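You operate a simulated robot arm through the tools that you are given. There is no shell and no other tool. Be economical: measure what you need, move in short steps, check, and stop when the job is done.

The job below is to be done with a simulated robot arm. You get a single attempt, and the scene is never put back.

TASK
Blend the soup in the large jug on slow till it is even.
Fine: jug at its stop, blender down and plugged in before it runs; selector off, then blender up. Where these are worked on the way, their far stop is far enough and under half their travel is too little: stick blender.
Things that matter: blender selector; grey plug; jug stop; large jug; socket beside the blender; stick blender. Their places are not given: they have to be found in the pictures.

It is judged by the outcome, as a careful person would: the job done as asked, and still so three seconds after it is handed in. It fails if anything else is knocked over, pushed out of place, dropped, spilled or broken.

THE ROBOT
A 7-joint arm with a two-finger parallel gripper, fixed in place. Base frame: the origin is at the foot of the arm, x ahead of it, y to its left, z up; the work surface is at about z = 0.88. Lengths are in m, angles in degrees, forces in N, time in s.
Its first joint turns from -166.0 to 166.0 degrees. Payload 4.4 kg.
Tool frame: the origin (TCP) lies between the finger pads and is the grasp point; the fingertips stand 0.023 m ahead of it; z points along the fingers, y is the line along which they close. Largest opening 0.094 m; finger width 0.038, thickness 0.01; the body of the gripper, 0.054 by 0.096 m, starts 0.039 m behind the TCP.
Orientation is told as [roll, pitch, yaw] about the base's x, y, z axes, in that order, counted from this pose: with the fingers straight down and closing along the base's y, the tool's x points along the base's -x, its y along +y and its z along -z.

THE INTERFACE
- The arm moves only by the tool play_rows. Its argument "series" is a list that holds one entry, the list of rows, each a list of 6 numbers: the shift along the tool's x, y, z in m, then the turn, a rotation vector about the tool's x, y, z in degrees. In form: [[[dx, dy, dz, ax, ay, az], ...]]. A call has 1 to 20 rows; each row is the pose to reach, as a shift and turn from the pose commanded when the call began, along the tool's axes at that moment. "fingers" is the gripper command, from -1 (fully open) to 1 (shut), values between in proportion, set as the call begins (left out, the last holds). A row lasts 0.2 s, in which the tool goes at most 0.05 m and 8.6 degrees; a call with a longer step from one row to the next is refused whole, and so is a gripper value outside its range. Where a pose cannot be reached the arm comes as near as it can. A force on the tool above 90 N (or 10 N above the force at the start of the call, whichever is more), or a blocked arm, ends the call early, and 0.2 s more pass. The fingers move at their own pace (about 0.108 m/s each) and stop on an object; they squeeze with about 37 N. The grip force told is the motor's: it shows also when the fingers shut on nothing. Time passes only in rows, and 0.2 s behind the last, so rows that repeat a pose let the fingers close. It gives the time, the measured TCP pose, the force on the tool (base axes), the opening and the grip force at its end, in the units of the frame above (readings bear some noise), with the torque about the TCP (base axes, N m) and any sound that the robot's microphone picked up.
- Cameras (640 x 400 px; columns grow to the right, rows downward): "scene" is fixed at [0.0483, 0.65, 1.7583]; the picture's right is [-0.38, -0.92, 0.00], its down [-0.69, 0.29, -0.66] and it looks along [0.61, -0.25, -0.75] (base axes); focal length 343 px, centre (320, 200). "wrist" rides on the gripper at [0.086, 0.016, -0.075] in the tool frame; the picture's right is [-0.18, 0.98, 0.00], its down [-0.58, -0.11, -0.81] and it looks along [-0.79, -0.15, 0.59] (tool axes); focal length 243 px, centre (320, 200).
- snapshot(camera): a new picture of that camera. No time passes.
- measure_at(camera, pixels): there is no depth. For up to 12 entries [column, row, z] of the newest picture of that camera ("zoom" is the newest enlarged one), the place [x, y] in the base frame at which the ray of that pixel passes the height z, good to about 0.003 m. No time passes.
- inspect(camera, box): a new picture of the part [left, top, right, bottom] of that camera's present view, enlarged. No time passes.
- close_job(): hands the job in; it is judged then, once.

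Keep the steps short. Do not move on a guess: measure, check each grasp and each placing, and mend mistakes. In all there are 80 turns and 38 pictures (those below and enlarged ones count). Leave the gripper open and the arm clear of the work at the hand-in unless told otherwise, and finish with a single line.

The tools are called after "Call:" by a JSON object that holds its "name" and its "arguments". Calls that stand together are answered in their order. play_rows: Moves the arm, as the interface text tells. Its arguments: {"type":"object","properties":{"series":{"type":"array","items":{"type":"array","items":{"type":"array","items":{"type":"number"}}}},"fingers":{"type":"number"}},"required":["series"]} The other tools are called the same way: snapshot (camera) takes a picture; measure_at (camera, pixels) gives the place at which the rays of pixels pass given heights; inspect (camera, box) takes an enlarged picture of a part of a camera's view; close_job () hands the job in.

At the start:

```text
time: 0.0
tool_pos: [0.2735, 0.448, 1.4945]
tcp_rot: [0.0, 0.0, 0.0]
contact_force: [0.0, 0.0, -0.9]
torque: [0.01, -0.05, 0.01]
opening: 0.0941
finger_force: 0.0
```

scene: 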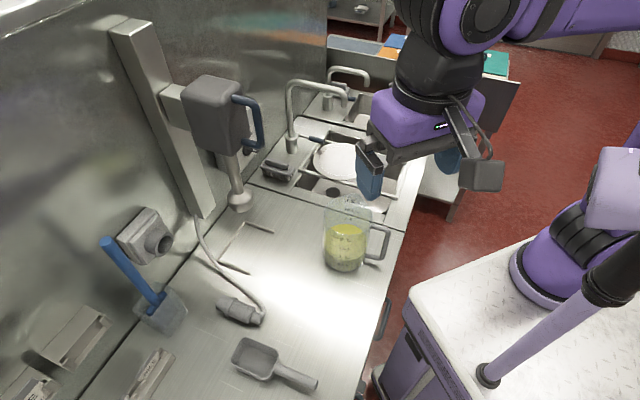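
wrist: 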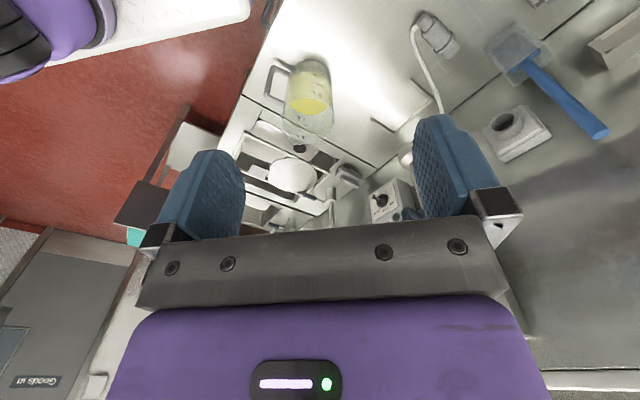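

I see the jug near (345,245), the stick blender on a rail near (215,120), the plug near (240,310) and the socket near (147,238). I'll enlarge these areas first.

Call:
{"name": "inspect", "arguments": {"camera": "scene", "box": [100, 10, 300, 135]}}

Call:
{"name": "inspect", "arguments": {"camera": "scene", "box": [180, 170, 420, 320]}}

Call:
{"name": "inspect", "arguments": {"camera": "scene", "box": [80, 190, 280, 340]}}

Call:
{"name": "inspect", "arguments": {"camera": "wrist", "box": [250, 0, 570, 240]}}

```text
3.20 times, centred on (200, 72) of scene
```

zoom: 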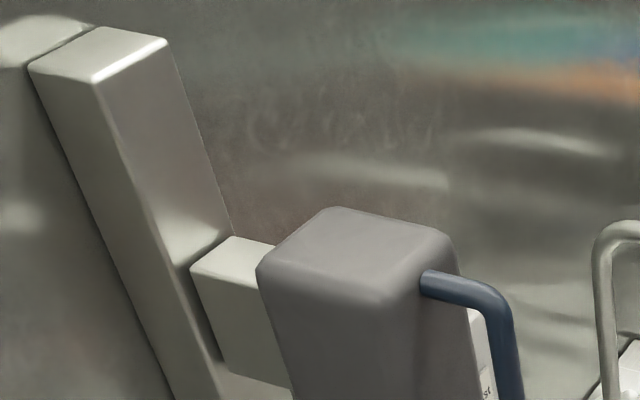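

```text
2.67 times, centred on (300, 245) of scene
```

zoom: 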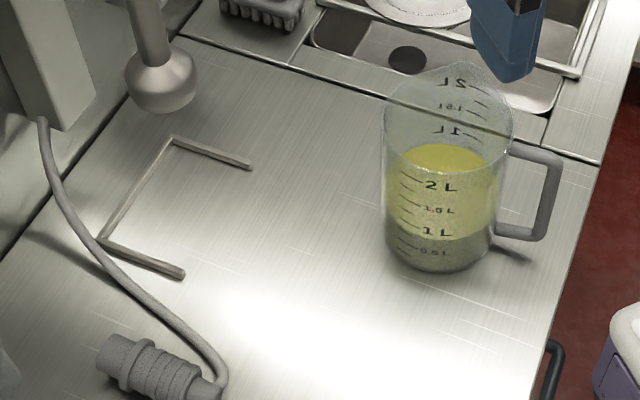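

```text
2.67 times, centred on (180, 265) of scene
```

zoom: 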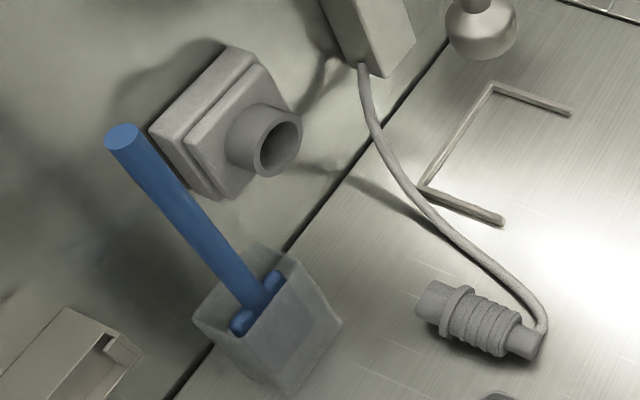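

```text
1.67 times, centred on (410, 120) of wrist
```

zoom: 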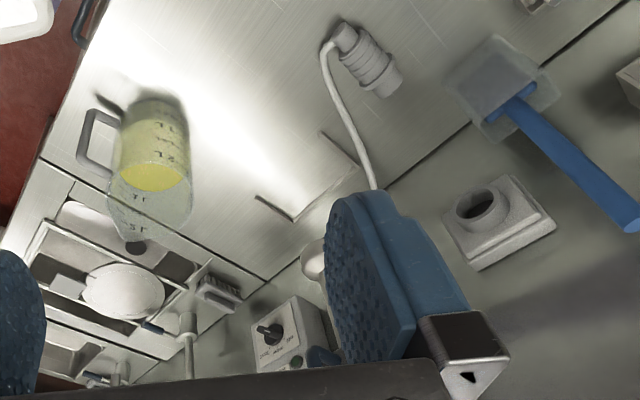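

I'll measure the bench-level points: jug base, stop corners and ends, plug, and the bench/wall line.

Call:
{"name": "measure_at", "arguments": {"camera": "scene", "pixels": [[345, 262, 0.88], [245, 222, 0.885], [217, 261, 0.885], [273, 232, 0.885], [248, 273, 0.885], [222, 303, 0.905], [258, 320, 0.905], [240, 200, 0.88], [238, 200, 1.1], [380, 258, 0.9], [200, 255, 0.88], [390, 300, 0.88]]}}

Call:
{"name": "measure_at", "arguments": {"camera": "scene", "pixels": [[193, 250, 0.88], [170, 260, 0.88], [80, 395, 0.88], [212, 75, 1.3], [212, 75, 1.4], [163, 243, 1.1], [163, 243, 1.05], [163, 243, 1.15], [205, 215, 0.88], [205, 215, 0.95], [150, 330, 0.88], [345, 238, 0.98]]}}

```text
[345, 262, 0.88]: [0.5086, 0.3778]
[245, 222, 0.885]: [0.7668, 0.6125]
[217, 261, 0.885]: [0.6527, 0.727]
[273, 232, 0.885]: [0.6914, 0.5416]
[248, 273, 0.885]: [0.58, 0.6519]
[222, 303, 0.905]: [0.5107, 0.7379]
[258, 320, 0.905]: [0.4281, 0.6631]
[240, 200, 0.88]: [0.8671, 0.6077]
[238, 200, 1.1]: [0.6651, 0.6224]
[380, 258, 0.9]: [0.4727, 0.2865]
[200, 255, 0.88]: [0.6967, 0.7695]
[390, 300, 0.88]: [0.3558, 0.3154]
```

```text
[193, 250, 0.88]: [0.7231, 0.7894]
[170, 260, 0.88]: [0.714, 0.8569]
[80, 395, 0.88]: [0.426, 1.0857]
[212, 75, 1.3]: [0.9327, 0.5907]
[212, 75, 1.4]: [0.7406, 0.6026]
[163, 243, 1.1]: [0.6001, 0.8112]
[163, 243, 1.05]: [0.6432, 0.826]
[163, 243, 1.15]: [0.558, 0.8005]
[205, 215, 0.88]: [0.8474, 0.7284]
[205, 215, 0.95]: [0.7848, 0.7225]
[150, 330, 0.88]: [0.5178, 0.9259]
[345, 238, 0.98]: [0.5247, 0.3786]
```

The stop opens along (-1,-1), so the bench sits at 45°. Next I triangulate heights by comparing wrist and scene rays for the socket mouth, plug, jug top and blender knob.

Call:
{"name": "measure_at", "arguments": {"camera": "wrist", "pixels": [[503, 123, 1.05], [503, 123, 1.1], [503, 123, 1.15], [309, 105, 0.98], [309, 105, 0.88], [380, 200, 1.1], [380, 200, 1.2], [380, 200, 1.3], [426, 22, 0.905], [446, 45, 0.905]]}}

Call:
{"name": "measure_at", "arguments": {"camera": "scene", "pixels": [[228.7, 205, 0.88], [172.5, 282, 0.88], [122, 340, 0.88], [325, 200, 1.08], [372, 215, 1.08], [348, 198, 1.08], [326, 262, 0.88], [364, 262, 0.88], [345, 271, 0.88], [260, 147, 1.1], [260, 147, 1.15], [260, 147, 1.2]]}}

```text
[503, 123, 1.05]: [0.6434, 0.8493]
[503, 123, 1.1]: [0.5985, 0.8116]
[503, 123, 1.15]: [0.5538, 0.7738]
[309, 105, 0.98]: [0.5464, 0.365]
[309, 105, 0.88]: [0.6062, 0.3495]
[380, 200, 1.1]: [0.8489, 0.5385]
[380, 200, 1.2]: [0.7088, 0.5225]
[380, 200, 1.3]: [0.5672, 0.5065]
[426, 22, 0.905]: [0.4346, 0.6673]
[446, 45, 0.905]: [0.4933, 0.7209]
```

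```text
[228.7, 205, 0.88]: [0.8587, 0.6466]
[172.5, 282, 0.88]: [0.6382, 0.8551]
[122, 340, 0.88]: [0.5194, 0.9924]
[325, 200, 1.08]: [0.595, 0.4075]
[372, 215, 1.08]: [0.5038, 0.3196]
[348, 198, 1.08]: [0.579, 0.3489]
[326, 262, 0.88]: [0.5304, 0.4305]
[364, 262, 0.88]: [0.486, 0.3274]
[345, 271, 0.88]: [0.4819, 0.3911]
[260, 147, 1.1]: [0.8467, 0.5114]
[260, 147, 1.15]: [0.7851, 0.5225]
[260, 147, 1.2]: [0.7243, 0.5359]
```

Socket mouth sits at about (0.599, 0.811, 1.10). Both cameras agree. The wall normal is along (1,1). I'll lower the arm and yaw it 45° so the wrist camera faces the blender front.

Call:
{"name": "play_rows", "arguments": {"series": [[[-0.01, -0.02, 0.03, 0, 0, -7.5], [-0.02, -0.04, 0.06, 0, 0, -15], [-0.03, -0.06, 0.09, 0, 0, -22.5], [-0.04, -0.08, 0.12, 0, 0, -30], [-0.05, -0.1, 0.16, 0, 0, -37.5], [-0.05, -0.1, 0.2, 0, 0, -45]]], "fingers": -1}}

Call:
{"name": "snapshot", "arguments": {"camera": "wrist"}}

```text
time: 1.4
tool_pos: [0.3209, 0.3481, 1.2948]
tcp_rot: [0.1, 0.0, 45.1]
contact_force: [-1.0, -0.4, 0.7]
torque: [0.0, -0.05, 0.0]
opening: 0.0939
finger_force: 0.1
```

```text
31 pictures are left
```

wrist: 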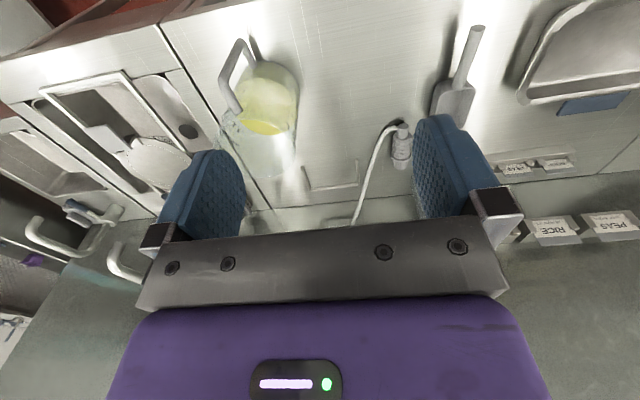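

The blender is hidden behind the gripper. I'll tilt the fingers up 30° so the camera looks level at its front.

Call:
{"name": "play_rows", "arguments": {"series": [[[0, 0, 0, 0, -7.5, 0], [0, 0, 0, 0, -15, 0], [0, 0, 0, 0, -22.5, 0], [0, 0, 0, 0, -30, 0]]]}}

Call:
{"name": "snapshot", "arguments": {"camera": "wrist"}}

```text
time: 2.4
tool_pos: [0.3224, 0.3477, 1.2959]
tcp_rot: [0.0, -30.1, 45.0]
contact_force: [0.4, 1.7, -0.7]
torque: [-0.03, 0.0, 0.02]
opening: 0.0941
finger_force: 0.1
```

```text
30 pictures are left
```

wrist: 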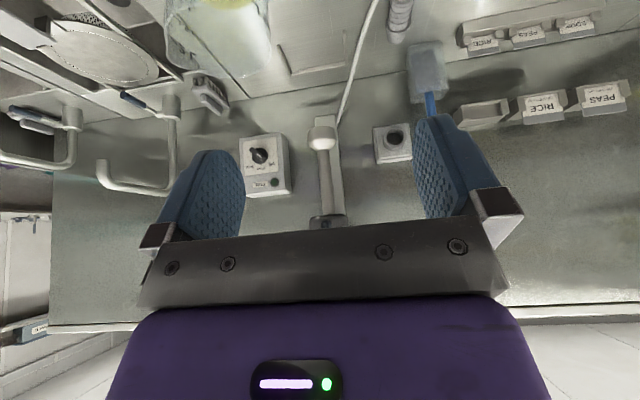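

A separate control box with a knob is on the wall at wrist (262,160). I'll enlarge it, then view the blender body from further back.

Call:
{"name": "inspect", "arguments": {"camera": "wrist", "box": [225, 115, 345, 235]}}

Call:
{"name": "measure_at", "arguments": {"camera": "wrist", "pixels": [[260, 156, 1.05], [260, 156, 1.1], [260, 156, 1.15], [394, 138, 1.05], [394, 138, 1.1], [320, 140, 1.05], [320, 140, 1.1], [320, 140, 1.15]]}}

```text
3.33 times, centred on (285, 175) of wrist
```

zoom: 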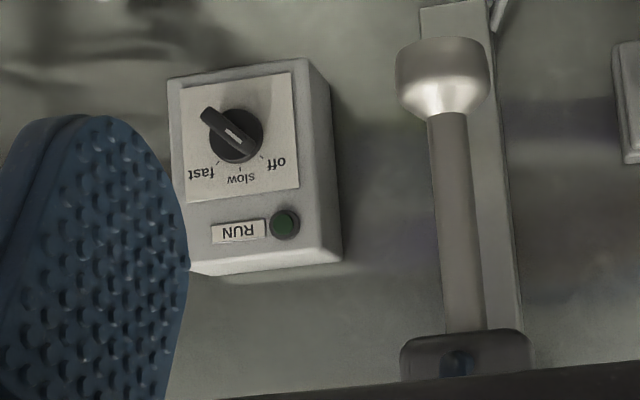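

```text
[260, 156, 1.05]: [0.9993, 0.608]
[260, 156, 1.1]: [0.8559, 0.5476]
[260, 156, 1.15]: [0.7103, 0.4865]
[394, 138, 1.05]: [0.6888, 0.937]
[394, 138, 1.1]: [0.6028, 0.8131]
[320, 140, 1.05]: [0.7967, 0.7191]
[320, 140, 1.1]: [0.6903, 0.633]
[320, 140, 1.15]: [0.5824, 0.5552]
```

The selector is a wall knob, off → slow → fast, and its pointer is on "off". It sits around z≈1.10. Now I need the jug rim height against the blender bell, so I'll lower the camera to about that level.

Call:
{"name": "play_rows", "arguments": {"series": [[[0.018, 0.01, 0.031, 0, 0, 0], [0.036, 0.02, 0.062, 0, 0, 0], [0.054, 0.03, 0.094, 0, 0, 0], [0.072, 0.04, 0.125, 0, 0, 0], [0.09, 0.04, 0.156, 0, 0, 0]]]}}

Call:
{"name": "snapshot", "arguments": {"camera": "wrist"}}

```text
time: 3.6
tool_pos: [0.2911, 0.3756, 1.1138]
tcp_rot: [0.1, -30.0, 45.2]
contact_force: [0.2, 0.1, 0.2]
torque: [0.02, -0.01, 0.02]
opening: 0.094
finger_force: 0.1
```

```text
28 pictures are left
```

wrist: 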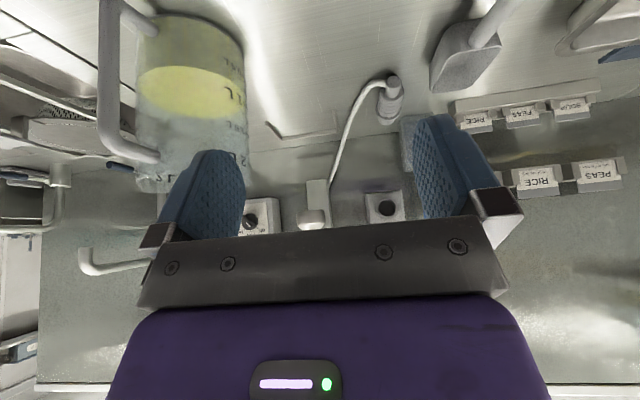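

Call:
{"name": "inspect", "arguments": {"camera": "wrist", "box": [90, 110, 250, 210]}}

Call:
{"name": "inspect", "arguments": {"camera": "wrist", "box": [240, 170, 420, 270]}}

Call:
{"name": "inspect", "arguments": {"camera": "scene", "box": [220, 160, 400, 280]}}

```text
4.00 times, centred on (170, 160) of wrist
```

zoom: 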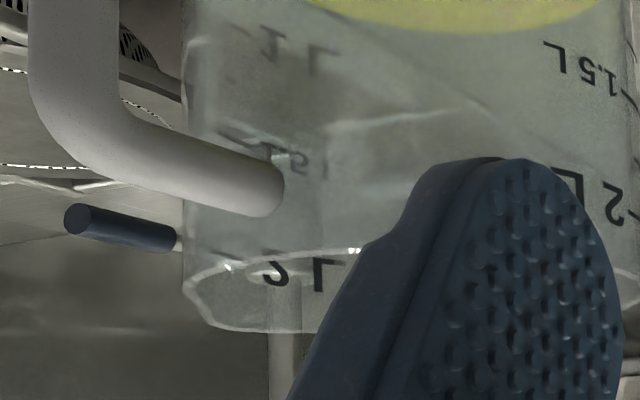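

```text
3.56 times, centred on (330, 220) of wrist
```

zoom: 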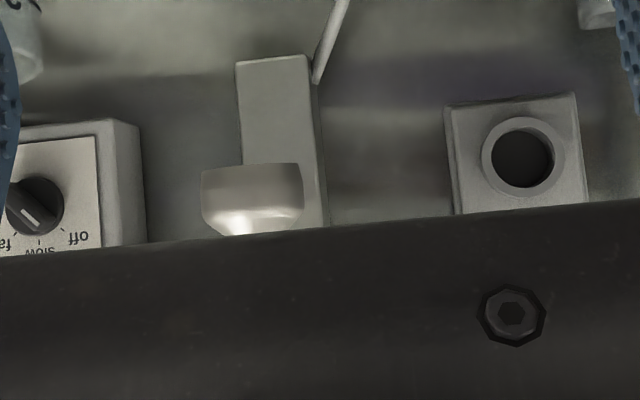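

```text
3.33 times, centred on (310, 220) of scene
```

zoom: 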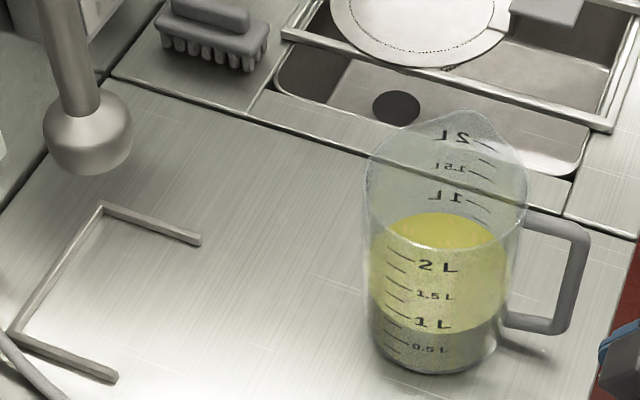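

I'll compare rays: bell lip at wrist (310,211), jug rim near edge (177,172) and far edge (155,192).

Call:
{"name": "measure_at", "arguments": {"camera": "wrist", "pixels": [[310.3, 210.7, 1.08], [310.3, 210.7, 1.09], [310.3, 210.7, 1.1], [177.5, 172.5, 1.06], [177.5, 172.5, 1.08], [177.5, 172.5, 1.1], [155, 192.5, 1.06], [155, 192.5, 1.08], [155, 192.5, 1.1]]}}

Call:
{"name": "measure_at", "arguments": {"camera": "scene", "pixels": [[337, 226, 1.06], [337, 226, 1.08], [337, 226, 1.1], [323, 207, 1.08], [371, 209, 1.08], [352, 188, 1.08], [244, 212, 1.08], [244, 212, 1.1], [350, 226, 1.08], [246, 206, 1.08]]}}

```text
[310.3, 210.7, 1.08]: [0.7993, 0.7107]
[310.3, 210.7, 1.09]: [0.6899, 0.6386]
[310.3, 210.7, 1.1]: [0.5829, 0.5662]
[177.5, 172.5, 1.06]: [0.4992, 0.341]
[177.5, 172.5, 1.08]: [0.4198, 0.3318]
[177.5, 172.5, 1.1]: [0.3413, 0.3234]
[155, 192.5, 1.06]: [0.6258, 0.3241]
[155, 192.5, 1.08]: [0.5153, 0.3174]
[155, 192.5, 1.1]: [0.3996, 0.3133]
```

```text
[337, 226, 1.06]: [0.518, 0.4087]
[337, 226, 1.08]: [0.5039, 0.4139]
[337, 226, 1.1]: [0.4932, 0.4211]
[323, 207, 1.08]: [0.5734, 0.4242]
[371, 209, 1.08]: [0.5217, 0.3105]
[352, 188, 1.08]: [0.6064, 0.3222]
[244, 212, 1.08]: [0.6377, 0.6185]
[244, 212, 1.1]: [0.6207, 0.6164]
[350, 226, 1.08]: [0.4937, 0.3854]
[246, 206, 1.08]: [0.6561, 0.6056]
```

Rim is about 1.065 and the bell lip about 1.094, so the jug can slide under with 3 cm to spare. Now I'll measure the handle.

Call:
{"name": "measure_at", "arguments": {"camera": "scene", "pixels": [[390, 229, 1.03], [390, 229, 1.04], [372, 224, 1.04], [385, 243, 0.99], [385, 243, 0.98], [379, 258, 0.93], [379, 258, 0.94], [366, 256, 0.93]]}}

Call:
{"name": "measure_at", "arguments": {"camera": "wrist", "pixels": [[104, 143, 1.03], [104, 143, 1.02], [108, 90, 0.98], [108, 90, 0.99], [108, 90, 0.97], [157, 157, 1.03], [118, 5, 0.93], [118, 5, 0.92], [118, 5, 0.94]]}}

```text
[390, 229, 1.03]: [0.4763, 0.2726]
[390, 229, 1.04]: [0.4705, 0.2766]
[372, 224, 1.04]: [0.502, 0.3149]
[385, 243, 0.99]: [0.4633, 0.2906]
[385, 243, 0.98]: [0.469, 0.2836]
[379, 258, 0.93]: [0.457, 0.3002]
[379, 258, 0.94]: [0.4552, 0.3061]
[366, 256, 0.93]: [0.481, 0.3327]
```

```text
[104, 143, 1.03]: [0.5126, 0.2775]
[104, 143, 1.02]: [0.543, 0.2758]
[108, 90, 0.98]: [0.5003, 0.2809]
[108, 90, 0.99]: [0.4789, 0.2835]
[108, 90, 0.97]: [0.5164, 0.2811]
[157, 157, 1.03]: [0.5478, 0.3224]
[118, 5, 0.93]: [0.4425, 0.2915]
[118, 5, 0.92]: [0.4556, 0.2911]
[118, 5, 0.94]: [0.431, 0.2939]
```

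The handle faces straight back along (-1,-1): bar at about (0.47, 0.283), top z≈1.04. I'll line up behind it (v = -0.13) with 40° tilt, pre-grasp 0.1 m back.

Call:
{"name": "play_rows", "arguments": {"series": [[[0, -0.04, 0, 0, 0, 0], [0, -0.08, 0, 0, 0, 0], [0, -0.12, 0, 0, -4, 0], [0, -0.16, 0, 0, -8, 0], [0.01, -0.19, 0.015, 0, -10, 0], [0.021, -0.19, 0.0305, 0, -10, 0]]]}}

Call:
{"name": "snapshot", "arguments": {"camera": "wrist"}}

```text
time: 5.0
tool_pos: [0.4568, 0.2991, 1.1002]
tcp_rot: [0.0, -40.0, 45.0]
contact_force: [-0.5, 0.6, -0.7]
torque: [0.0, -0.01, -0.01]
opening: 0.0942
finger_force: 0.0
out of reach, approached as far as the arm can: row 3, 4, 5, 6
```

```text
24 pictures are left
```

wrist: 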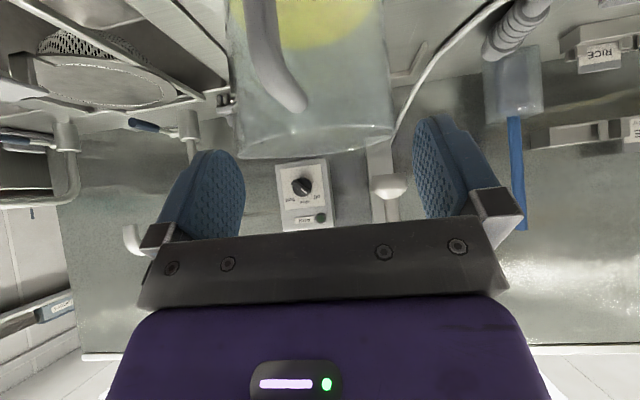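

The arm hit its inner reach limit and sits at u=0.534, v=-0.112, z=1.10, above the handle. I'll reduce the tilt to 15°, centre on the handle and read the pose before going down.

Call:
{"name": "play_rows", "arguments": {"series": [[[-0.006, -0.007, -0.008, 0, 8, 0], [-0.013, -0.015, -0.015, 0, 16, 0], [-0.013, -0.022, -0.015, 0, 25, 0]]]}}

Call:
{"name": "snapshot", "arguments": {"camera": "wrist"}}

```text
refused: row 3 steps farther than a row can; nothing moved
```

```text
23 pictures are left
```

wrist: 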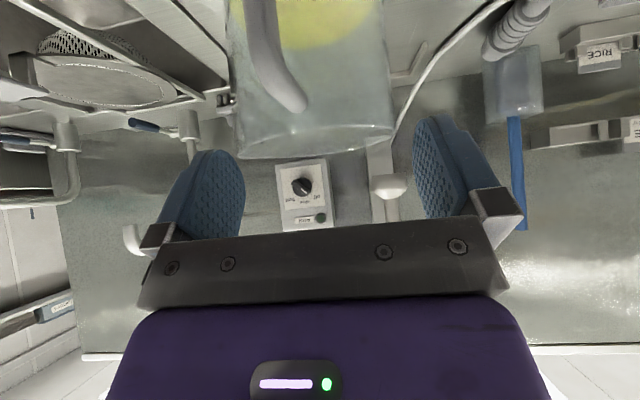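

The last row turned 9°, so the call was refused. I'll resend it with smaller steps.

Call:
{"name": "play_rows", "arguments": {"series": [[[-0.006, -0.007, -0.008, 0, 8, 0], [-0.013, -0.015, -0.015, 0, 16, 0], [-0.013, -0.022, -0.015, 0, 24, 0], [-0.013, -0.022, -0.015, 0, 25, 0]]]}}

```text
time: 6.0
tool_pos: [0.4738, 0.2866, 1.1208]
tcp_rot: [0.1, -15.1, 45.1]
contact_force: [0.0, 0.7, 0.3]
torque: [0.02, 0.01, -0.03]
opening: 0.094
finger_force: 0.0
out of reach, approached as far as the arm can: row 2
```

Now u=0.538, v=-0.132, z=1.121, centred over the handle. Descending to z≈1.025 with fingers straddling.

Call:
{"name": "play_rows", "arguments": {"series": [[[0.008, -0.001, 0.03, 0, 0, 0], [0.016, -0.001, 0.06, 0, 0, 0], [0.0246, -0.001, 0.0918, 0, 0, 0]]]}}

Call:
{"name": "inspect", "arguments": {"camera": "wrist", "box": [160, 0, 480, 240]}}

```text
time: 6.8
tool_pos: [0.4743, 0.285, 1.0264]
tcp_rot: [0.0, -15.0, 45.0]
contact_force: [0.1, -0.1, -0.2]
torque: [0.06, -0.01, 0.03]
opening: 0.094
finger_force: 0.1
```

```text
1.67 times, centred on (320, 120) of wrist
```

zoom: 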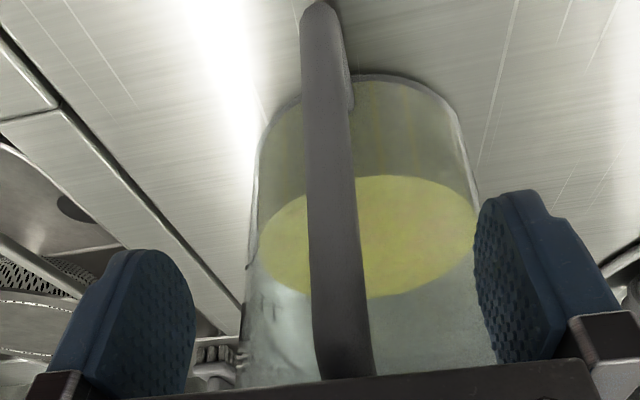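

The handle bar is centred between the pads. Closing on it.

Call:
{"name": "play_rows", "arguments": {"series": [[[0, 0, 0, 0, 0, 0], [0, 0, 0, 0, 0, 0], [0, 0, 0, 0, 0, 0], [0, 0, 0, 0, 0, 0]]], "fingers": 1}}

```text
time: 7.8
tool_pos: [0.4753, 0.2862, 1.0243]
tcp_rot: [0.0, -15.0, 45.0]
contact_force: [0.2, 1.5, -0.8]
torque: [-0.31, 0.17, 0.06]
opening: 0.0147
finger_force: 36.8
```

Gripped at 14.7 mm. First a small test slide of 3 cm along u.

Call:
{"name": "play_rows", "arguments": {"series": [[[-0.0097, 0, 0.0026, 0, 0, 0], [-0.0193, 0, 0.0052, 0, 0, 0], [-0.029, 0, 0.0078, 0, 0, 0]]]}}

Call:
{"name": "snapshot", "arguments": {"camera": "scene"}}

```text
time: 8.6
tool_pos: [0.495, 0.3075, 1.0261]
tcp_rot: [0.0, -15.2, 45.1]
contact_force: [-4.0, -3.8, 17.1]
torque: [-0.28, 0.3, -0.01]
opening: 0.0149
finger_force: 37.7
```

```text
21 pictures are left
```

scene: 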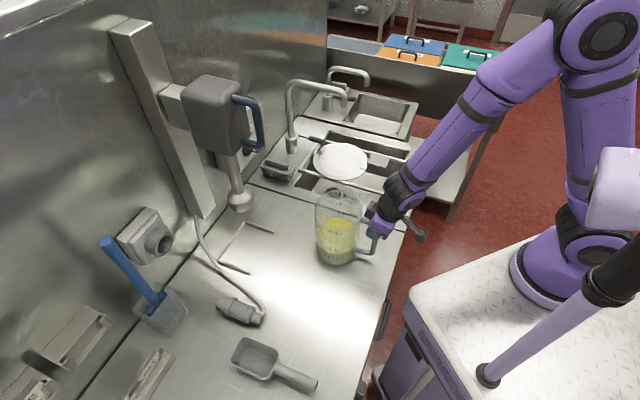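

The jug slides smoothly. Next: diagonal slide to line up with the stop (Δu 0.087, Δv 0.104), staying short of its arms.

Call:
{"name": "play_rows", "arguments": {"series": [[[-0.012, 0.015, 0.0032, 0, 0, 0], [-0.024, 0.03, 0.0064, 0, 0, 0], [-0.036, 0.045, 0.0096, 0, 0, 0], [-0.048, 0.06, 0.0129, 0, 0, 0], [-0.06, 0.075, 0.0161, 0, 0, 0], [-0.072, 0.09, 0.0193, 0, 0, 0], [-0.084, 0.104, 0.0225, 0, 0, 0], [-0.084, 0.104, 0.0225, 0, 0, 0]]]}}

Call:
{"name": "inspect", "arguments": {"camera": "scene", "box": [180, 150, 400, 290]}}

```text
time: 10.4
tool_pos: [0.4839, 0.4422, 1.0247]
tcp_rot: [0.0, -15.0, 44.9]
contact_force: [0.0, -1.3, 4.6]
torque: [-0.22, 0.24, -0.06]
opening: 0.0148
finger_force: 36.6
```

```text
2.86 times, centred on (290, 220) of scene
```

zoom: 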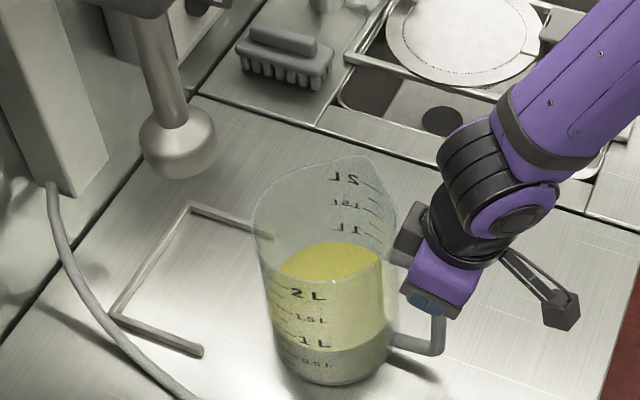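

I'll measure the jug base and rim edges in this picture.

Call:
{"name": "measure_at", "arguments": {"camera": "zoom", "pixels": [[330, 385, 0.88], [275, 355, 0.88], [385, 355, 0.88], [251, 212, 1.065], [397, 215, 1.065], [320, 250, 1.065], [203, 350, 0.885], [272, 237, 0.885], [190, 207, 0.885], [113, 318, 0.885]]}}

```text
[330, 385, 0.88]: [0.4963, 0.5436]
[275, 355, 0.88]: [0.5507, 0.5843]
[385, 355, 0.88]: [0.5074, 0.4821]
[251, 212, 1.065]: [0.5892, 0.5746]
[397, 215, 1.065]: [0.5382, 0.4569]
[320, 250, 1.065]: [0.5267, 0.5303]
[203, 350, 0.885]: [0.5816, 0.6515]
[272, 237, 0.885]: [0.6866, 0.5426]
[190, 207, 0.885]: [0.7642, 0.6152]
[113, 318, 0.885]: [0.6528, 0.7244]
```

The jug is centred (v≈-0.025, stop centre -0.0275) and about 0.147 m short of its seat. To keep the wrist away from the blender's handle above, I'll release, tilt to 40° and grip again.

Call:
{"name": "play_rows", "arguments": {"series": [[[0, 0, 0, 0, 0, 0], [0, 0, 0, 0, 0, 0], [0, 0, 0, 0, -6, 0], [0, 0, 0, 0, -12, 0], [0, 0, 0, 0, -18, 0], [0, 0, 0, 0, -25, 0]]], "fingers": -0.4}}

Call:
{"name": "play_rows", "arguments": {"series": [[[0, 0, 0, 0, 0, 0], [0, 0, 0, 0, 0, 0], [0, 0, 0, 0, 0, 0], [0, 0, 0, 0, 0, 0]]], "fingers": 1}}

```text
time: 12.0
tool_pos: [0.5428, 0.4113, 1.0422]
tcp_rot: [2.4, -41.2, 36.6]
contact_force: [-0.8, 0.5, -0.1]
torque: [0.01, 0.0, 0.0]
opening: 0.0659
finger_force: 0.0
stopped in row 6: the arm was blocked; the commanded pose is now the measured one
```

```text
time: 13.0
tool_pos: [0.5398, 0.4133, 1.0419]
tcp_rot: [2.4, -41.1, 36.8]
contact_force: [1.3, -1.0, -8.1]
torque: [-0.64, 0.39, -0.11]
opening: 0.0148
finger_force: 37.0
```

The arm was blocked and shifted to (0.54, 0.413), so I need to see what happened.

Call:
{"name": "inspect", "arguments": {"camera": "scene", "box": [180, 150, 400, 290]}}

Call:
{"name": "snapshot", "arguments": {"camera": "wrist"}}

```text
2.86 times, centred on (290, 220) of scene
```

zoom: 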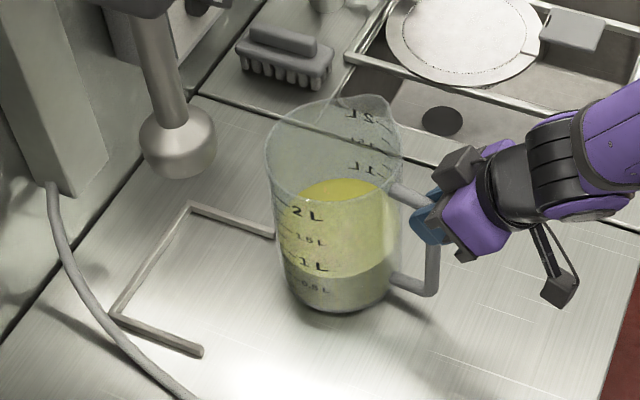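

```text
18 pictures are left
```

wrist: 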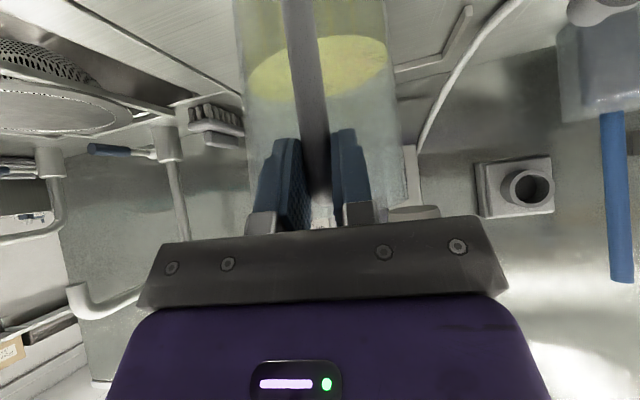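

The reach limit pushed the jug sideways. It is upright, nothing spilled, and the handle is gripped. I'll measure where it is now.

Call:
{"name": "measure_at", "arguments": {"camera": "scene", "pixels": [[271, 204, 1.065], [319, 206, 1.065], [297, 220, 1.065], [295, 259, 0.88], [276, 248, 0.88], [313, 248, 0.88]]}}

```text
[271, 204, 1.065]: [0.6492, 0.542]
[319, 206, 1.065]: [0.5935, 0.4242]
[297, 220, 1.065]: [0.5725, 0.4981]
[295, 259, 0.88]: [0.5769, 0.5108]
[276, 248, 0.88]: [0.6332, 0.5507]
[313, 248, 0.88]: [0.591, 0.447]
```

Jug centre is now about u=0.787, v=-0.097, with the handle still facing back. I'll slide it sideways +0.07 in v to the stop's centre line.

Call:
{"name": "play_rows", "arguments": {"series": [[[0.001, 0.012, -0.001, 0, 0, 0], [0.002, 0.024, -0.002, 0, 0, 0], [0.002, 0.036, -0.002, 0, 0, 0], [0, 0.048, 0, 0, 0, 0], [-0.003, 0.06, 0.003, 0, 0, 0], [-0.0075, 0.0711, 0.0066, 0, 0, 0], [-0.0075, 0.0711, 0.0066, 0, 0, 0]]]}}

Call:
{"name": "inspect", "arguments": {"camera": "scene", "box": [180, 150, 400, 290]}}

```text
time: 14.8
tool_pos: [0.5404, 0.4564, 1.054]
tcp_rot: [4.2, -41.6, 31.7]
contact_force: [-1.6, -2.4, -6.9]
torque: [-0.64, 0.51, -0.19]
opening: 0.0146
finger_force: 37.0
stopped in row 7: the arm was blocked; the commanded pose is now the measured one
```

```text
2.86 times, centred on (290, 220) of scene
```

zoom: 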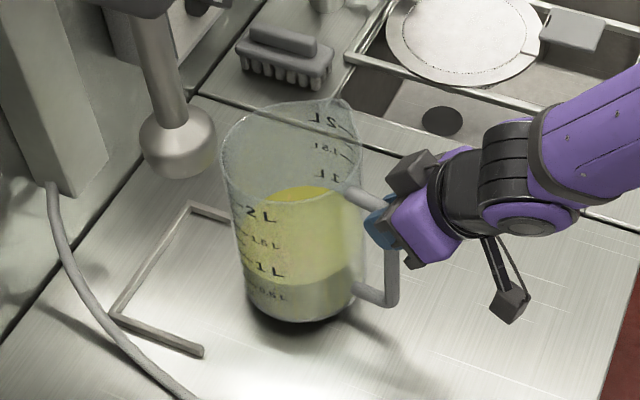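

z rose by 12 mm, so the reach limit lifted the jug slightly. I'll put it straight down before anything else.

Call:
{"name": "play_rows", "arguments": {"series": [[[0.003, 0, 0.003, 0, 0, 0], [0.006, 0, 0.006, 0, 0, 0], [0.008, 0, 0.009, 0, 0, 0]]]}}

```text
time: 15.6
tool_pos: [0.537, 0.4569, 1.0459]
tcp_rot: [4.1, -41.8, 31.8]
contact_force: [-21.2, -12.6, 17.8]
torque: [-0.17, -0.21, -0.09]
opening: 0.0151
finger_force: 36.7
```

The bench now carries it (+18 N). I'll open, then reduce the tilt to about 20° around the handle, then look.

Call:
{"name": "play_rows", "arguments": {"series": [[[0, 0, 0, 0, 0, 0], [0, 0, 0, 0, 0, 0], [0, 0, 0, 0, 0, 0], [0, 0, 0, 0, 6, 0], [0, 0, 0, 0, 12, 0], [0, 0, 0, 0, 18, 0], [0, 0, 0, 0, 22, 0]]], "fingers": -0.4}}

Call:
{"name": "inspect", "arguments": {"camera": "scene", "box": [180, 150, 400, 290]}}

```text
time: 17.2
tool_pos: [0.5378, 0.457, 1.0404]
tcp_rot: [2.9, -19.5, 33.7]
contact_force: [-1.3, 1.0, 0.5]
torque: [-0.03, -0.03, 0.03]
opening: 0.0656
finger_force: 0.0
```

```text
2.86 times, centred on (290, 220) of scene
```

zoom: 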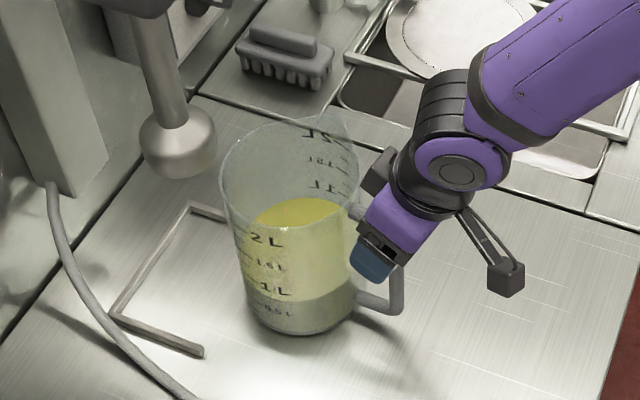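

Call:
{"name": "measure_at", "arguments": {"camera": "zoom", "pixels": [[298, 337, 0.88], [219, 168, 1.065], [364, 172, 1.065], [290, 205, 1.065], [400, 275, 1.0]]}}

```text
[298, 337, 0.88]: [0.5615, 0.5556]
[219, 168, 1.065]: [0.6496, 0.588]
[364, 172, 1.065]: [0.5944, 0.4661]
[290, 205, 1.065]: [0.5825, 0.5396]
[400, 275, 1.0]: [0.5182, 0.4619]
```

The jug is standing on the bench at about u=0.817, v=-0.058, handle at 43°. I'll align the yaw with the handle (+9.5°) and re-grip.

Call:
{"name": "play_rows", "arguments": {"series": [[[0, 0, 0, -1.6, 0, -4.5], [0, 0, 0, -3.2, 0, -8.9], [0, 0, 0, -3.2, 0, -8.9]]]}}

Call:
{"name": "play_rows", "arguments": {"series": [[[0, 0, 0, 0, 0, 0], [0, 0, 0, 0, 0, 0], [0, 0, 0, 0, 0, 0], [0, 0, 0, 0, 0, 0]]], "fingers": 1}}

```text
time: 18.0
tool_pos: [0.5378, 0.4581, 1.0406]
tcp_rot: [2.9, -20.1, 43.1]
contact_force: [0.2, 0.7, 0.1]
torque: [0.01, -0.01, 0.01]
opening: 0.0655
finger_force: 0.1
```

```text
time: 19.0
tool_pos: [0.5379, 0.4573, 1.0402]
tcp_rot: [2.9, -20.0, 43.1]
contact_force: [0.5, -2.3, 1.5]
torque: [-0.12, -0.06, -0.31]
opening: 0.0152
finger_force: 37.0
```

Call:
{"name": "play_rows", "arguments": {"series": [[[0.006, 0.002, -0.0022, 0, 0, 0], [0.0122, 0.01, -0.0044, 0, 0, 0], [0.0122, 0.02, -0.0044, 0, 0, 0], [0.0122, 0.0326, -0.0044, 0, 0, 0], [0.0122, 0.0326, -0.0044, 0, 0, 0]]]}}

Call:
{"name": "inspect", "arguments": {"camera": "scene", "box": [180, 150, 400, 290]}}

```text
time: 20.2
tool_pos: [0.5062, 0.47, 1.0426]
tcp_rot: [2.9, -20.1, 43.1]
contact_force: [-1.9, -1.3, -0.4]
torque: [-0.69, 0.12, -0.16]
opening: 0.0148
finger_force: 37.1
```

```text
2.86 times, centred on (290, 220) of scene
```

zoom: 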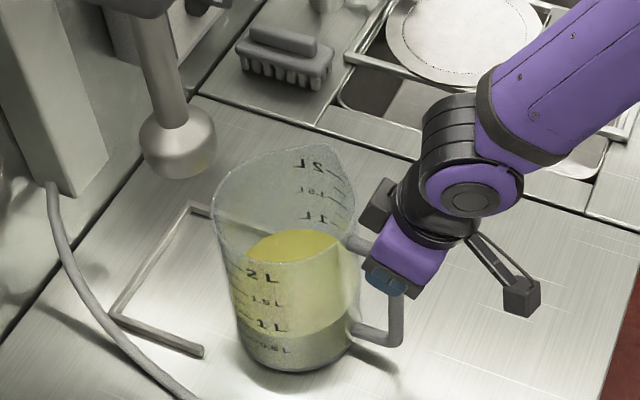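

Call:
{"name": "measure_at", "arguments": {"camera": "zoom", "pixels": [[297, 370, 0.88], [211, 197, 1.065], [364, 205, 1.065], [237, 340, 0.88], [355, 335, 0.88]]}}

```text
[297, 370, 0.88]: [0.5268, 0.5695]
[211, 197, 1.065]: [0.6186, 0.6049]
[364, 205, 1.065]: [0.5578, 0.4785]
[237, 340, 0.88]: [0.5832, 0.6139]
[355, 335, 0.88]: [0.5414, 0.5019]
```

The jug is aligned (v≈-0.024). Sliding along u 0.08 into the stop, watching force.

Call:
{"name": "play_rows", "arguments": {"series": [[[-0.0125, 0, 0.0046, 0, 0, 0], [-0.025, 0, 0.0091, 0, 0, 0], [-0.0376, 0, 0.0137, 0, 0, 0], [-0.05, 0, 0.0182, 0, 0, 0], [-0.0626, 0, 0.0228, 0, 0, 0], [-0.075, 0, 0.0273, 0, 0, 0]]]}}

Call:
{"name": "snapshot", "arguments": {"camera": "scene"}}

```text
time: 21.6
tool_pos: [0.5652, 0.5261, 1.0417]
tcp_rot: [2.9, -20.1, 43.1]
contact_force: [0.7, -0.5, 0.6]
torque: [-0.48, -0.21, -0.1]
opening: 0.0149
finger_force: 36.9
```

```text
14 pictures are left
```

scene: 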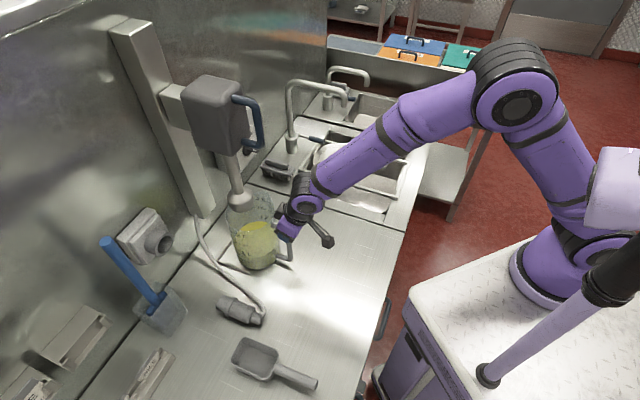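

No contact yet. I'll continue in small increments.

Call:
{"name": "play_rows", "arguments": {"series": [[[-0.0056, 0, 0.002, 0, 0, 0], [-0.0113, 0, 0.0041, 0, 0, 0], [-0.0169, 0, 0.0062, 0, 0, 0]]]}}

Call:
{"name": "play_rows", "arguments": {"series": [[[-0.0047, 0, 0.0017, 0, 0, 0], [-0.0094, 0, 0.0034, 0, 0, 0]]]}}

```text
time: 22.4
tool_pos: [0.5783, 0.5405, 1.0425]
tcp_rot: [2.9, -20.1, 43.2]
contact_force: [-1.4, -1.3, -0.5]
torque: [-0.49, -0.24, -0.08]
opening: 0.015
finger_force: 37.3
```

```text
time: 23.0
tool_pos: [0.5849, 0.5462, 1.0437]
tcp_rot: [2.9, -20.0, 43.2]
contact_force: [-6.3, -7.5, 3.4]
torque: [-1.0, 0.16, -0.13]
opening: 0.015
finger_force: 36.4
```

About 10 N of resistance now. One more small push to confirm seating.

Call:
{"name": "play_rows", "arguments": {"series": [[[-0.0047, 0, 0.0017, 0, 0, 0], [-0.0066, 0, 0.0024, 0, 0, 0], [-0.0066, 0, 0.0024, 0, 0, 0]]]}}

Call:
{"name": "inspect", "arguments": {"camera": "scene", "box": [180, 150, 340, 290]}}

```text
time: 23.8
tool_pos: [0.5889, 0.5511, 1.044]
tcp_rot: [2.9, -20.1, 43.1]
contact_force: [-17.3, -16.1, 19.6]
torque: [-0.58, -0.52, -0.07]
opening: 0.0154
finger_force: 36.9
```

```text
2.86 times, centred on (260, 220) of scene
```

zoom: 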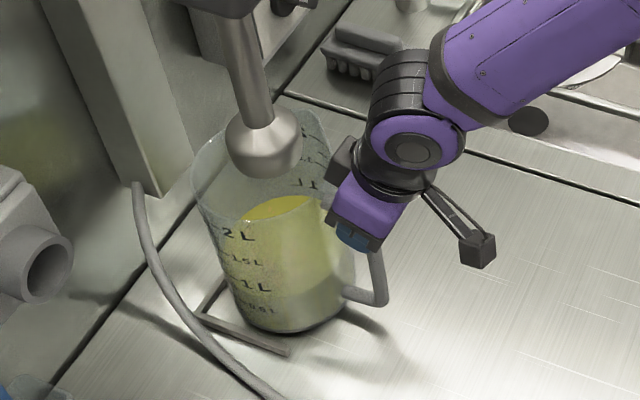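

Firm contact (24 N along u), so the jug is at its stop. Release and back off along -u.

Call:
{"name": "play_rows", "arguments": {"series": [[[0, 0, 0, 0, 0, 0], [0, 0, 0, 0, 0, 0], [0, 0, 0, 0, 0, 0], [0.028, 0, -0.01, 0, 0, 0], [0.056, 0, -0.02, 0, 0, 0], [0.085, 0, -0.031, 0, 0, 0], [0.113, 0, -0.041, 0, 0, 0], [0.113, 0, -0.041, 0, 0, 0]]], "fingers": -1}}

Call:
{"name": "inspect", "arguments": {"camera": "scene", "box": [150, 60, 350, 290]}}

```text
time: 25.6
tool_pos: [0.5031, 0.4671, 1.0428]
tcp_rot: [2.8, -20.2, 43.1]
contact_force: [-0.4, -0.2, -0.1]
torque: [-0.01, -0.03, 0.02]
opening: 0.0941
finger_force: 0.0
```

```text
1.74 times, centred on (250, 175) of scene
```

zoom: 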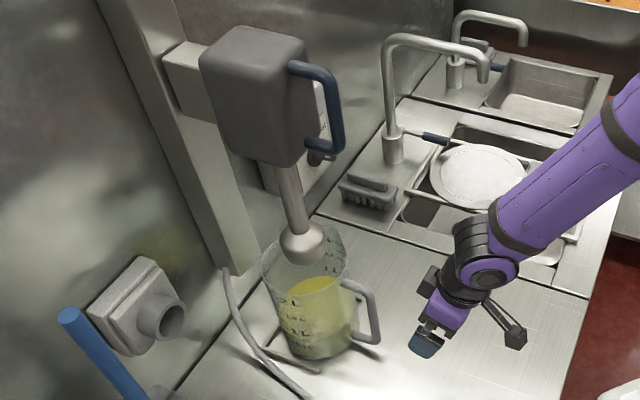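

The jug stands within the stop under the bell. Now the blender's blue handle: I'll measure its points over several heights to locate it on the v≈-0.03 plane.

Call:
{"name": "measure_at", "arguments": {"camera": "zoom", "pixels": [[333, 115, 1.3], [333, 115, 1.35], [333, 115, 1.4], [325, 78, 1.35], [325, 78, 1.4], [325, 78, 1.45], [328, 152, 1.25], [328, 152, 1.3], [328, 152, 1.35], [303, 262, 1.08], [303, 262, 1.1]]}}

```text
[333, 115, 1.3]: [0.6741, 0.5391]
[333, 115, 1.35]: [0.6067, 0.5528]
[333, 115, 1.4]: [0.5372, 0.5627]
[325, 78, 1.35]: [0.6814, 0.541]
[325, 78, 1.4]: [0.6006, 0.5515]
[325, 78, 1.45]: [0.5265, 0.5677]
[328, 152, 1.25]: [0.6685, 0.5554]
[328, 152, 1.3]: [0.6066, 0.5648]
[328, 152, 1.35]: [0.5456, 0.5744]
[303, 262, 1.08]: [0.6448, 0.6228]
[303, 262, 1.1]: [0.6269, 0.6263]
```

The blue bar is at about (0.600, 0.557), z 1.30–1.41. I'll rise to z≈1.36, stay back at u≈0.66 and tilt to about 56°.

Call:
{"name": "play_rows", "arguments": {"series": [[[-0.01, 0, -0.038, 1, -2, 0], [-0.02, 0, -0.076, 2, -4, 0], [-0.03, 0, -0.114, 2.8, -8, 0], [-0.04, 0, -0.152, 2.8, -14, 0], [-0.05, 0, -0.19, 2.8, -20, 0], [-0.06, 0, -0.228, 2.8, -26, 0], [-0.07, 0, -0.266, 2.8, -31, 0], [-0.0795, 0, -0.306, 2.8, -36, 0]]]}}

Call:
{"name": "snapshot", "arguments": {"camera": "wrist"}}

```text
time: 27.4
tool_pos: [0.4922, 0.4372, 1.3565]
tcp_rot: [1.0, -56.2, 41.5]
contact_force: [0.1, -0.1, 0.1]
torque: [-0.03, 0.02, -0.01]
opening: 0.094
finger_force: 0.1
```

```text
11 pictures are left
```

wrist: 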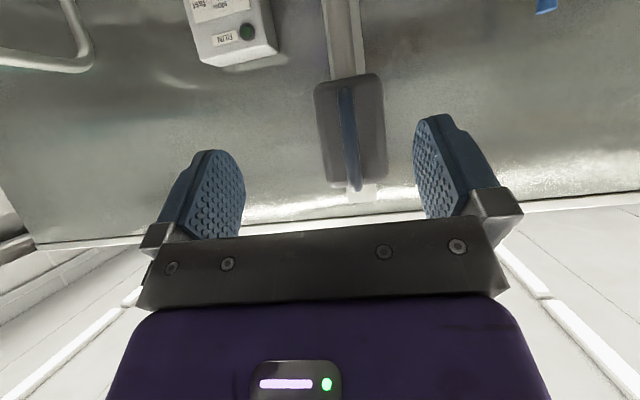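

Call:
{"name": "measure_at", "arguments": {"camera": "wrist", "pixels": [[347, 140, 1.34], [347, 140, 1.355], [357, 188, 1.41], [357, 188, 1.4], [340, 92, 1.3], [340, 92, 1.29]]}}

```text
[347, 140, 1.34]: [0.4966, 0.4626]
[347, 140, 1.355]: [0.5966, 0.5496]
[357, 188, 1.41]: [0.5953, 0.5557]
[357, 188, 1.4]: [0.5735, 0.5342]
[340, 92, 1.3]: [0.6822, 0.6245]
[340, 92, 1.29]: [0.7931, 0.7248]
```

Both cameras agree on the bar: about (0.597, 0.552, 1.355). Approaching so that it lies between the pads.

Call:
{"name": "play_rows", "arguments": {"series": [[[-0.016, 0.01, 0.026, 0, 0, 0], [-0.032, 0.0166, 0.052, 0, 0, 0], [-0.048, 0.0166, 0.078, 0, 0, 0], [-0.064, 0.0166, 0.104, 0, 0, 0], [-0.0777, 0.0166, 0.126, 0, 0, 0], [-0.0777, 0.0166, 0.126, 0, 0, 0]]]}}

Call:
{"name": "play_rows", "arguments": {"series": [[[0, 0, 0, 0, 0, 0], [0, 0, 0, 0, 0, 0], [0, 0, 0, 0, 0, 0], [0, 0, 0, 0, 0, 0]]], "fingers": 1}}

```text
time: 28.8
tool_pos: [0.5894, 0.5485, 1.3507]
tcp_rot: [0.9, -56.1, 41.6]
contact_force: [0.5, -0.5, 0.3]
torque: [0.01, 0.06, -0.01]
opening: 0.094
finger_force: 0.1
```

```text
time: 29.8
tool_pos: [0.5889, 0.5475, 1.3512]
tcp_rot: [0.8, -56.2, 41.8]
contact_force: [0.4, 2.3, -0.8]
torque: [-1.01, -1.56, 0.12]
opening: 0.016
finger_force: 44.7
```

The bar is gripped at 16 mm. Pulling the blender down 4 cm as a test.

Call:
{"name": "play_rows", "arguments": {"series": [[[0.0083, 0, 0.0056, 0, 0, 0], [0.0166, 0, 0.0112, 0, 0, 0], [0.0249, 0, 0.0168, 0, 0, 0], [0.0332, 0, 0.0224, 0, 0, 0]]]}}

```text
time: 30.8
tool_pos: [0.5898, 0.5475, 1.3097]
tcp_rot: [0.8, -56.0, 41.6]
contact_force: [6.1, 1.9, 4.4]
torque: [-1.33, -1.23, 0.03]
opening: 0.0162
finger_force: 45.2
```

It moves freely. Continuing down.

Call:
{"name": "play_rows", "arguments": {"series": [[[0.0124, 0, 0.0084, 0, 0, 0], [0.0249, 0, 0.0168, 0, 0, 0], [0.0373, 0, 0.0252, 0, 0, 0], [0.0497, 0, 0.0335, 0, 0, 0], [0.0622, 0, 0.0419, 0, 0, 0], [0.0746, 0, 0.0503, 0, 0, 0]]]}}

Call:
{"name": "inspect", "arguments": {"camera": "scene", "box": [150, 60, 350, 290]}}

```text
time: 32.2
tool_pos: [0.5896, 0.5479, 1.2205]
tcp_rot: [0.9, -56.0, 41.5]
contact_force: [7.0, -10.0, 5.5]
torque: [-2.18, -0.37, -0.19]
opening: 0.0161
finger_force: 45.2
```

```text
1.74 times, centred on (250, 175) of scene
```

zoom: 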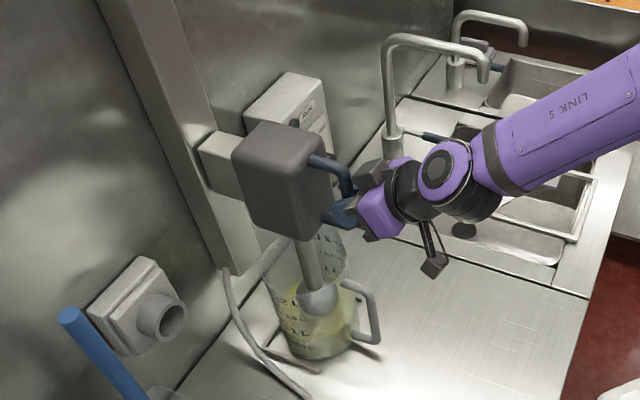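

The bell has entered the soup. I'll go on down in small steps to its far stop.

Call:
{"name": "play_rows", "arguments": {"series": [[[0.0083, 0, 0.0056, 0, 0, 0], [0.0166, 0, 0.0112, 0, 0, 0], [0.0249, 0, 0.0168, 0, 0, 0]]]}}

Call:
{"name": "play_rows", "arguments": {"series": [[[0.0083, 0, 0.0056, 0, 0, 0], [0.0166, 0, 0.0112, 0, 0, 0], [0.0249, 0, 0.0168, 0, 0, 0]]]}}

```text
time: 33.0
tool_pos: [0.589, 0.5494, 1.1953]
tcp_rot: [1.1, -56.6, 41.4]
contact_force: [11.5, -13.0, 42.4]
torque: [-2.36, -0.91, -0.24]
opening: 0.0159
finger_force: 44.6
```

```text
time: 33.8
tool_pos: [0.589, 0.548, 1.1631]
tcp_rot: [1.1, -56.1, 41.4]
contact_force: [11.1, -19.8, 33.6]
torque: [0.63, -0.21, 0.46]
opening: 0.0165
finger_force: 44.5
```

Force rose to about 40 N and the torque changed sign, so this may be the stop with the pads slipping. Checking.

Call:
{"name": "inspect", "arguments": {"camera": "scene", "box": [150, 60, 350, 290]}}

```text
1.74 times, centred on (250, 175) of scene
```

zoom: 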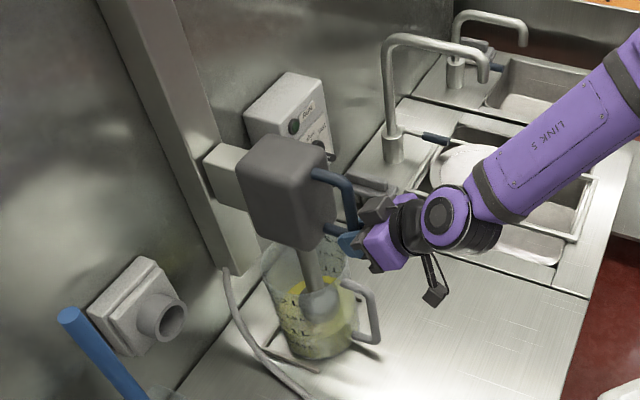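

The head has come down about 15 cm and the bell is in the soup, so that was the far stop. I'll release and back off, then check it stays down.

Call:
{"name": "play_rows", "arguments": {"series": [[[0, 0, 0, 0, 0, 0], [0, 0, 0, 0, 0, 0], [0, 0, 0, 0, 0, 0], [0, 0, -0.03, 0, 0, 0], [0, 0, -0.06, 0, 0, 0], [0, 0, -0.09, 0, 0, 0], [0, 0, -0.12, 0, 0, 0], [0, 0, -0.12, 0, 0, 0]]], "fingers": -1}}

```text
time: 35.6
tool_pos: [0.5151, 0.4815, 1.2269]
tcp_rot: [1.0, -56.1, 41.6]
contact_force: [0.2, -0.4, -0.6]
torque: [0.0, 0.02, -0.01]
opening: 0.0941
finger_force: 0.0
```

Blender released. Moving to hover over the plug, tilting to about 25°.

Call:
{"name": "play_rows", "arguments": {"series": [[[0.006, 0.03, 0.01, 0, 4, 0], [0.014, 0.058, 0.02, 0, 8, 0], [0.026, 0.086, 0.037, 0, 12, 0], [0.042, 0.112, 0.06, 0, 16, 0], [0.058, 0.138, 0.083, 0, 20, 0], [0.074, 0.164, 0.106, 0, 24, 0], [0.088, 0.18, 0.126, 0, 28, 0], [0.101, 0.192, 0.145, 0, 31, 0]]]}}

Call:
{"name": "snapshot", "arguments": {"camera": "wrist"}}

```text
time: 37.4
tool_pos: [0.4315, 0.6683, 1.0645]
tcp_rot: [0.6, -25.1, 42.3]
contact_force: [-0.2, 0.1, 0.7]
torque: [0.0, 0.03, 0.02]
opening: 0.0941
finger_force: 0.0
```

```text
8 pictures are left
```

wrist: 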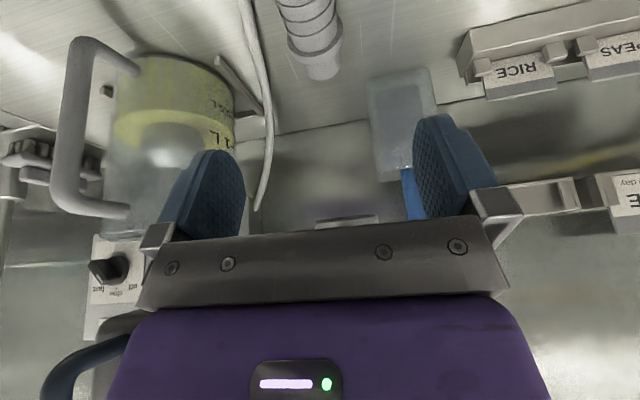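

The plug nose is at wrist (325,72), flange (317,45), ribbed body up to (300,5). Measuring at plug mid-height.

Call:
{"name": "measure_at", "arguments": {"camera": "wrist", "pixels": [[326, 68, 0.905], [317, 45, 0.905], [301, 8, 0.905], [288, 52, 0.905], [344, 45, 0.905], [280, 10, 0.905], [328, 8, 0.905], [326, 68, 0.91]]}}

```text
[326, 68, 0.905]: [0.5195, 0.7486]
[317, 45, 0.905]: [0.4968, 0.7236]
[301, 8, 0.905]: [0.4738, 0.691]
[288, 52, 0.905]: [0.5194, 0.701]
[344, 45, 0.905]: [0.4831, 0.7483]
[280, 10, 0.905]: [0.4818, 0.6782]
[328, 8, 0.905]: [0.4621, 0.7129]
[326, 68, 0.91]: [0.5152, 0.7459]
```

The plug axis lies at v=0.159, pointing along u; flange at u≈0.867. I'll grip just behind the flange at u=0.836, z=0.912.

Call:
{"name": "play_rows", "arguments": {"series": [[[0.0025, -0.005, 0.035, -1.1, 0, -2.4], [0.005, -0.005, 0.07, -1.1, 0, -2.4], [0.0075, -0.005, 0.105, -1.1, 0, -2.4], [0.01, -0.005, 0.14, -1.1, 0, -2.4], [0.0117, -0.005, 0.163, -1.1, 0, -2.4], [0.0117, -0.005, 0.163, -1.1, 0, -2.4]]]}}

Call:
{"name": "play_rows", "arguments": {"series": [[[0, 0, 0, 0, 0, 0], [0, 0, 0, 0, 0, 0], [0, 0, 0, 0, 0, 0], [0, 0, 0, 0, 0, 0]]], "fingers": 1}}

```text
time: 38.8
tool_pos: [0.4772, 0.7064, 0.9132]
tcp_rot: [0.6, -25.0, 44.8]
contact_force: [0.2, -1.1, 0.4]
torque: [-0.03, 0.02, -0.01]
opening: 0.094
finger_force: 0.1
```

```text
time: 39.8
tool_pos: [0.4774, 0.7062, 0.9132]
tcp_rot: [0.5, -25.1, 44.8]
contact_force: [-0.5, -0.4, 0.0]
torque: [-0.01, -0.01, -0.02]
opening: 0.0507
finger_force: 36.7
```

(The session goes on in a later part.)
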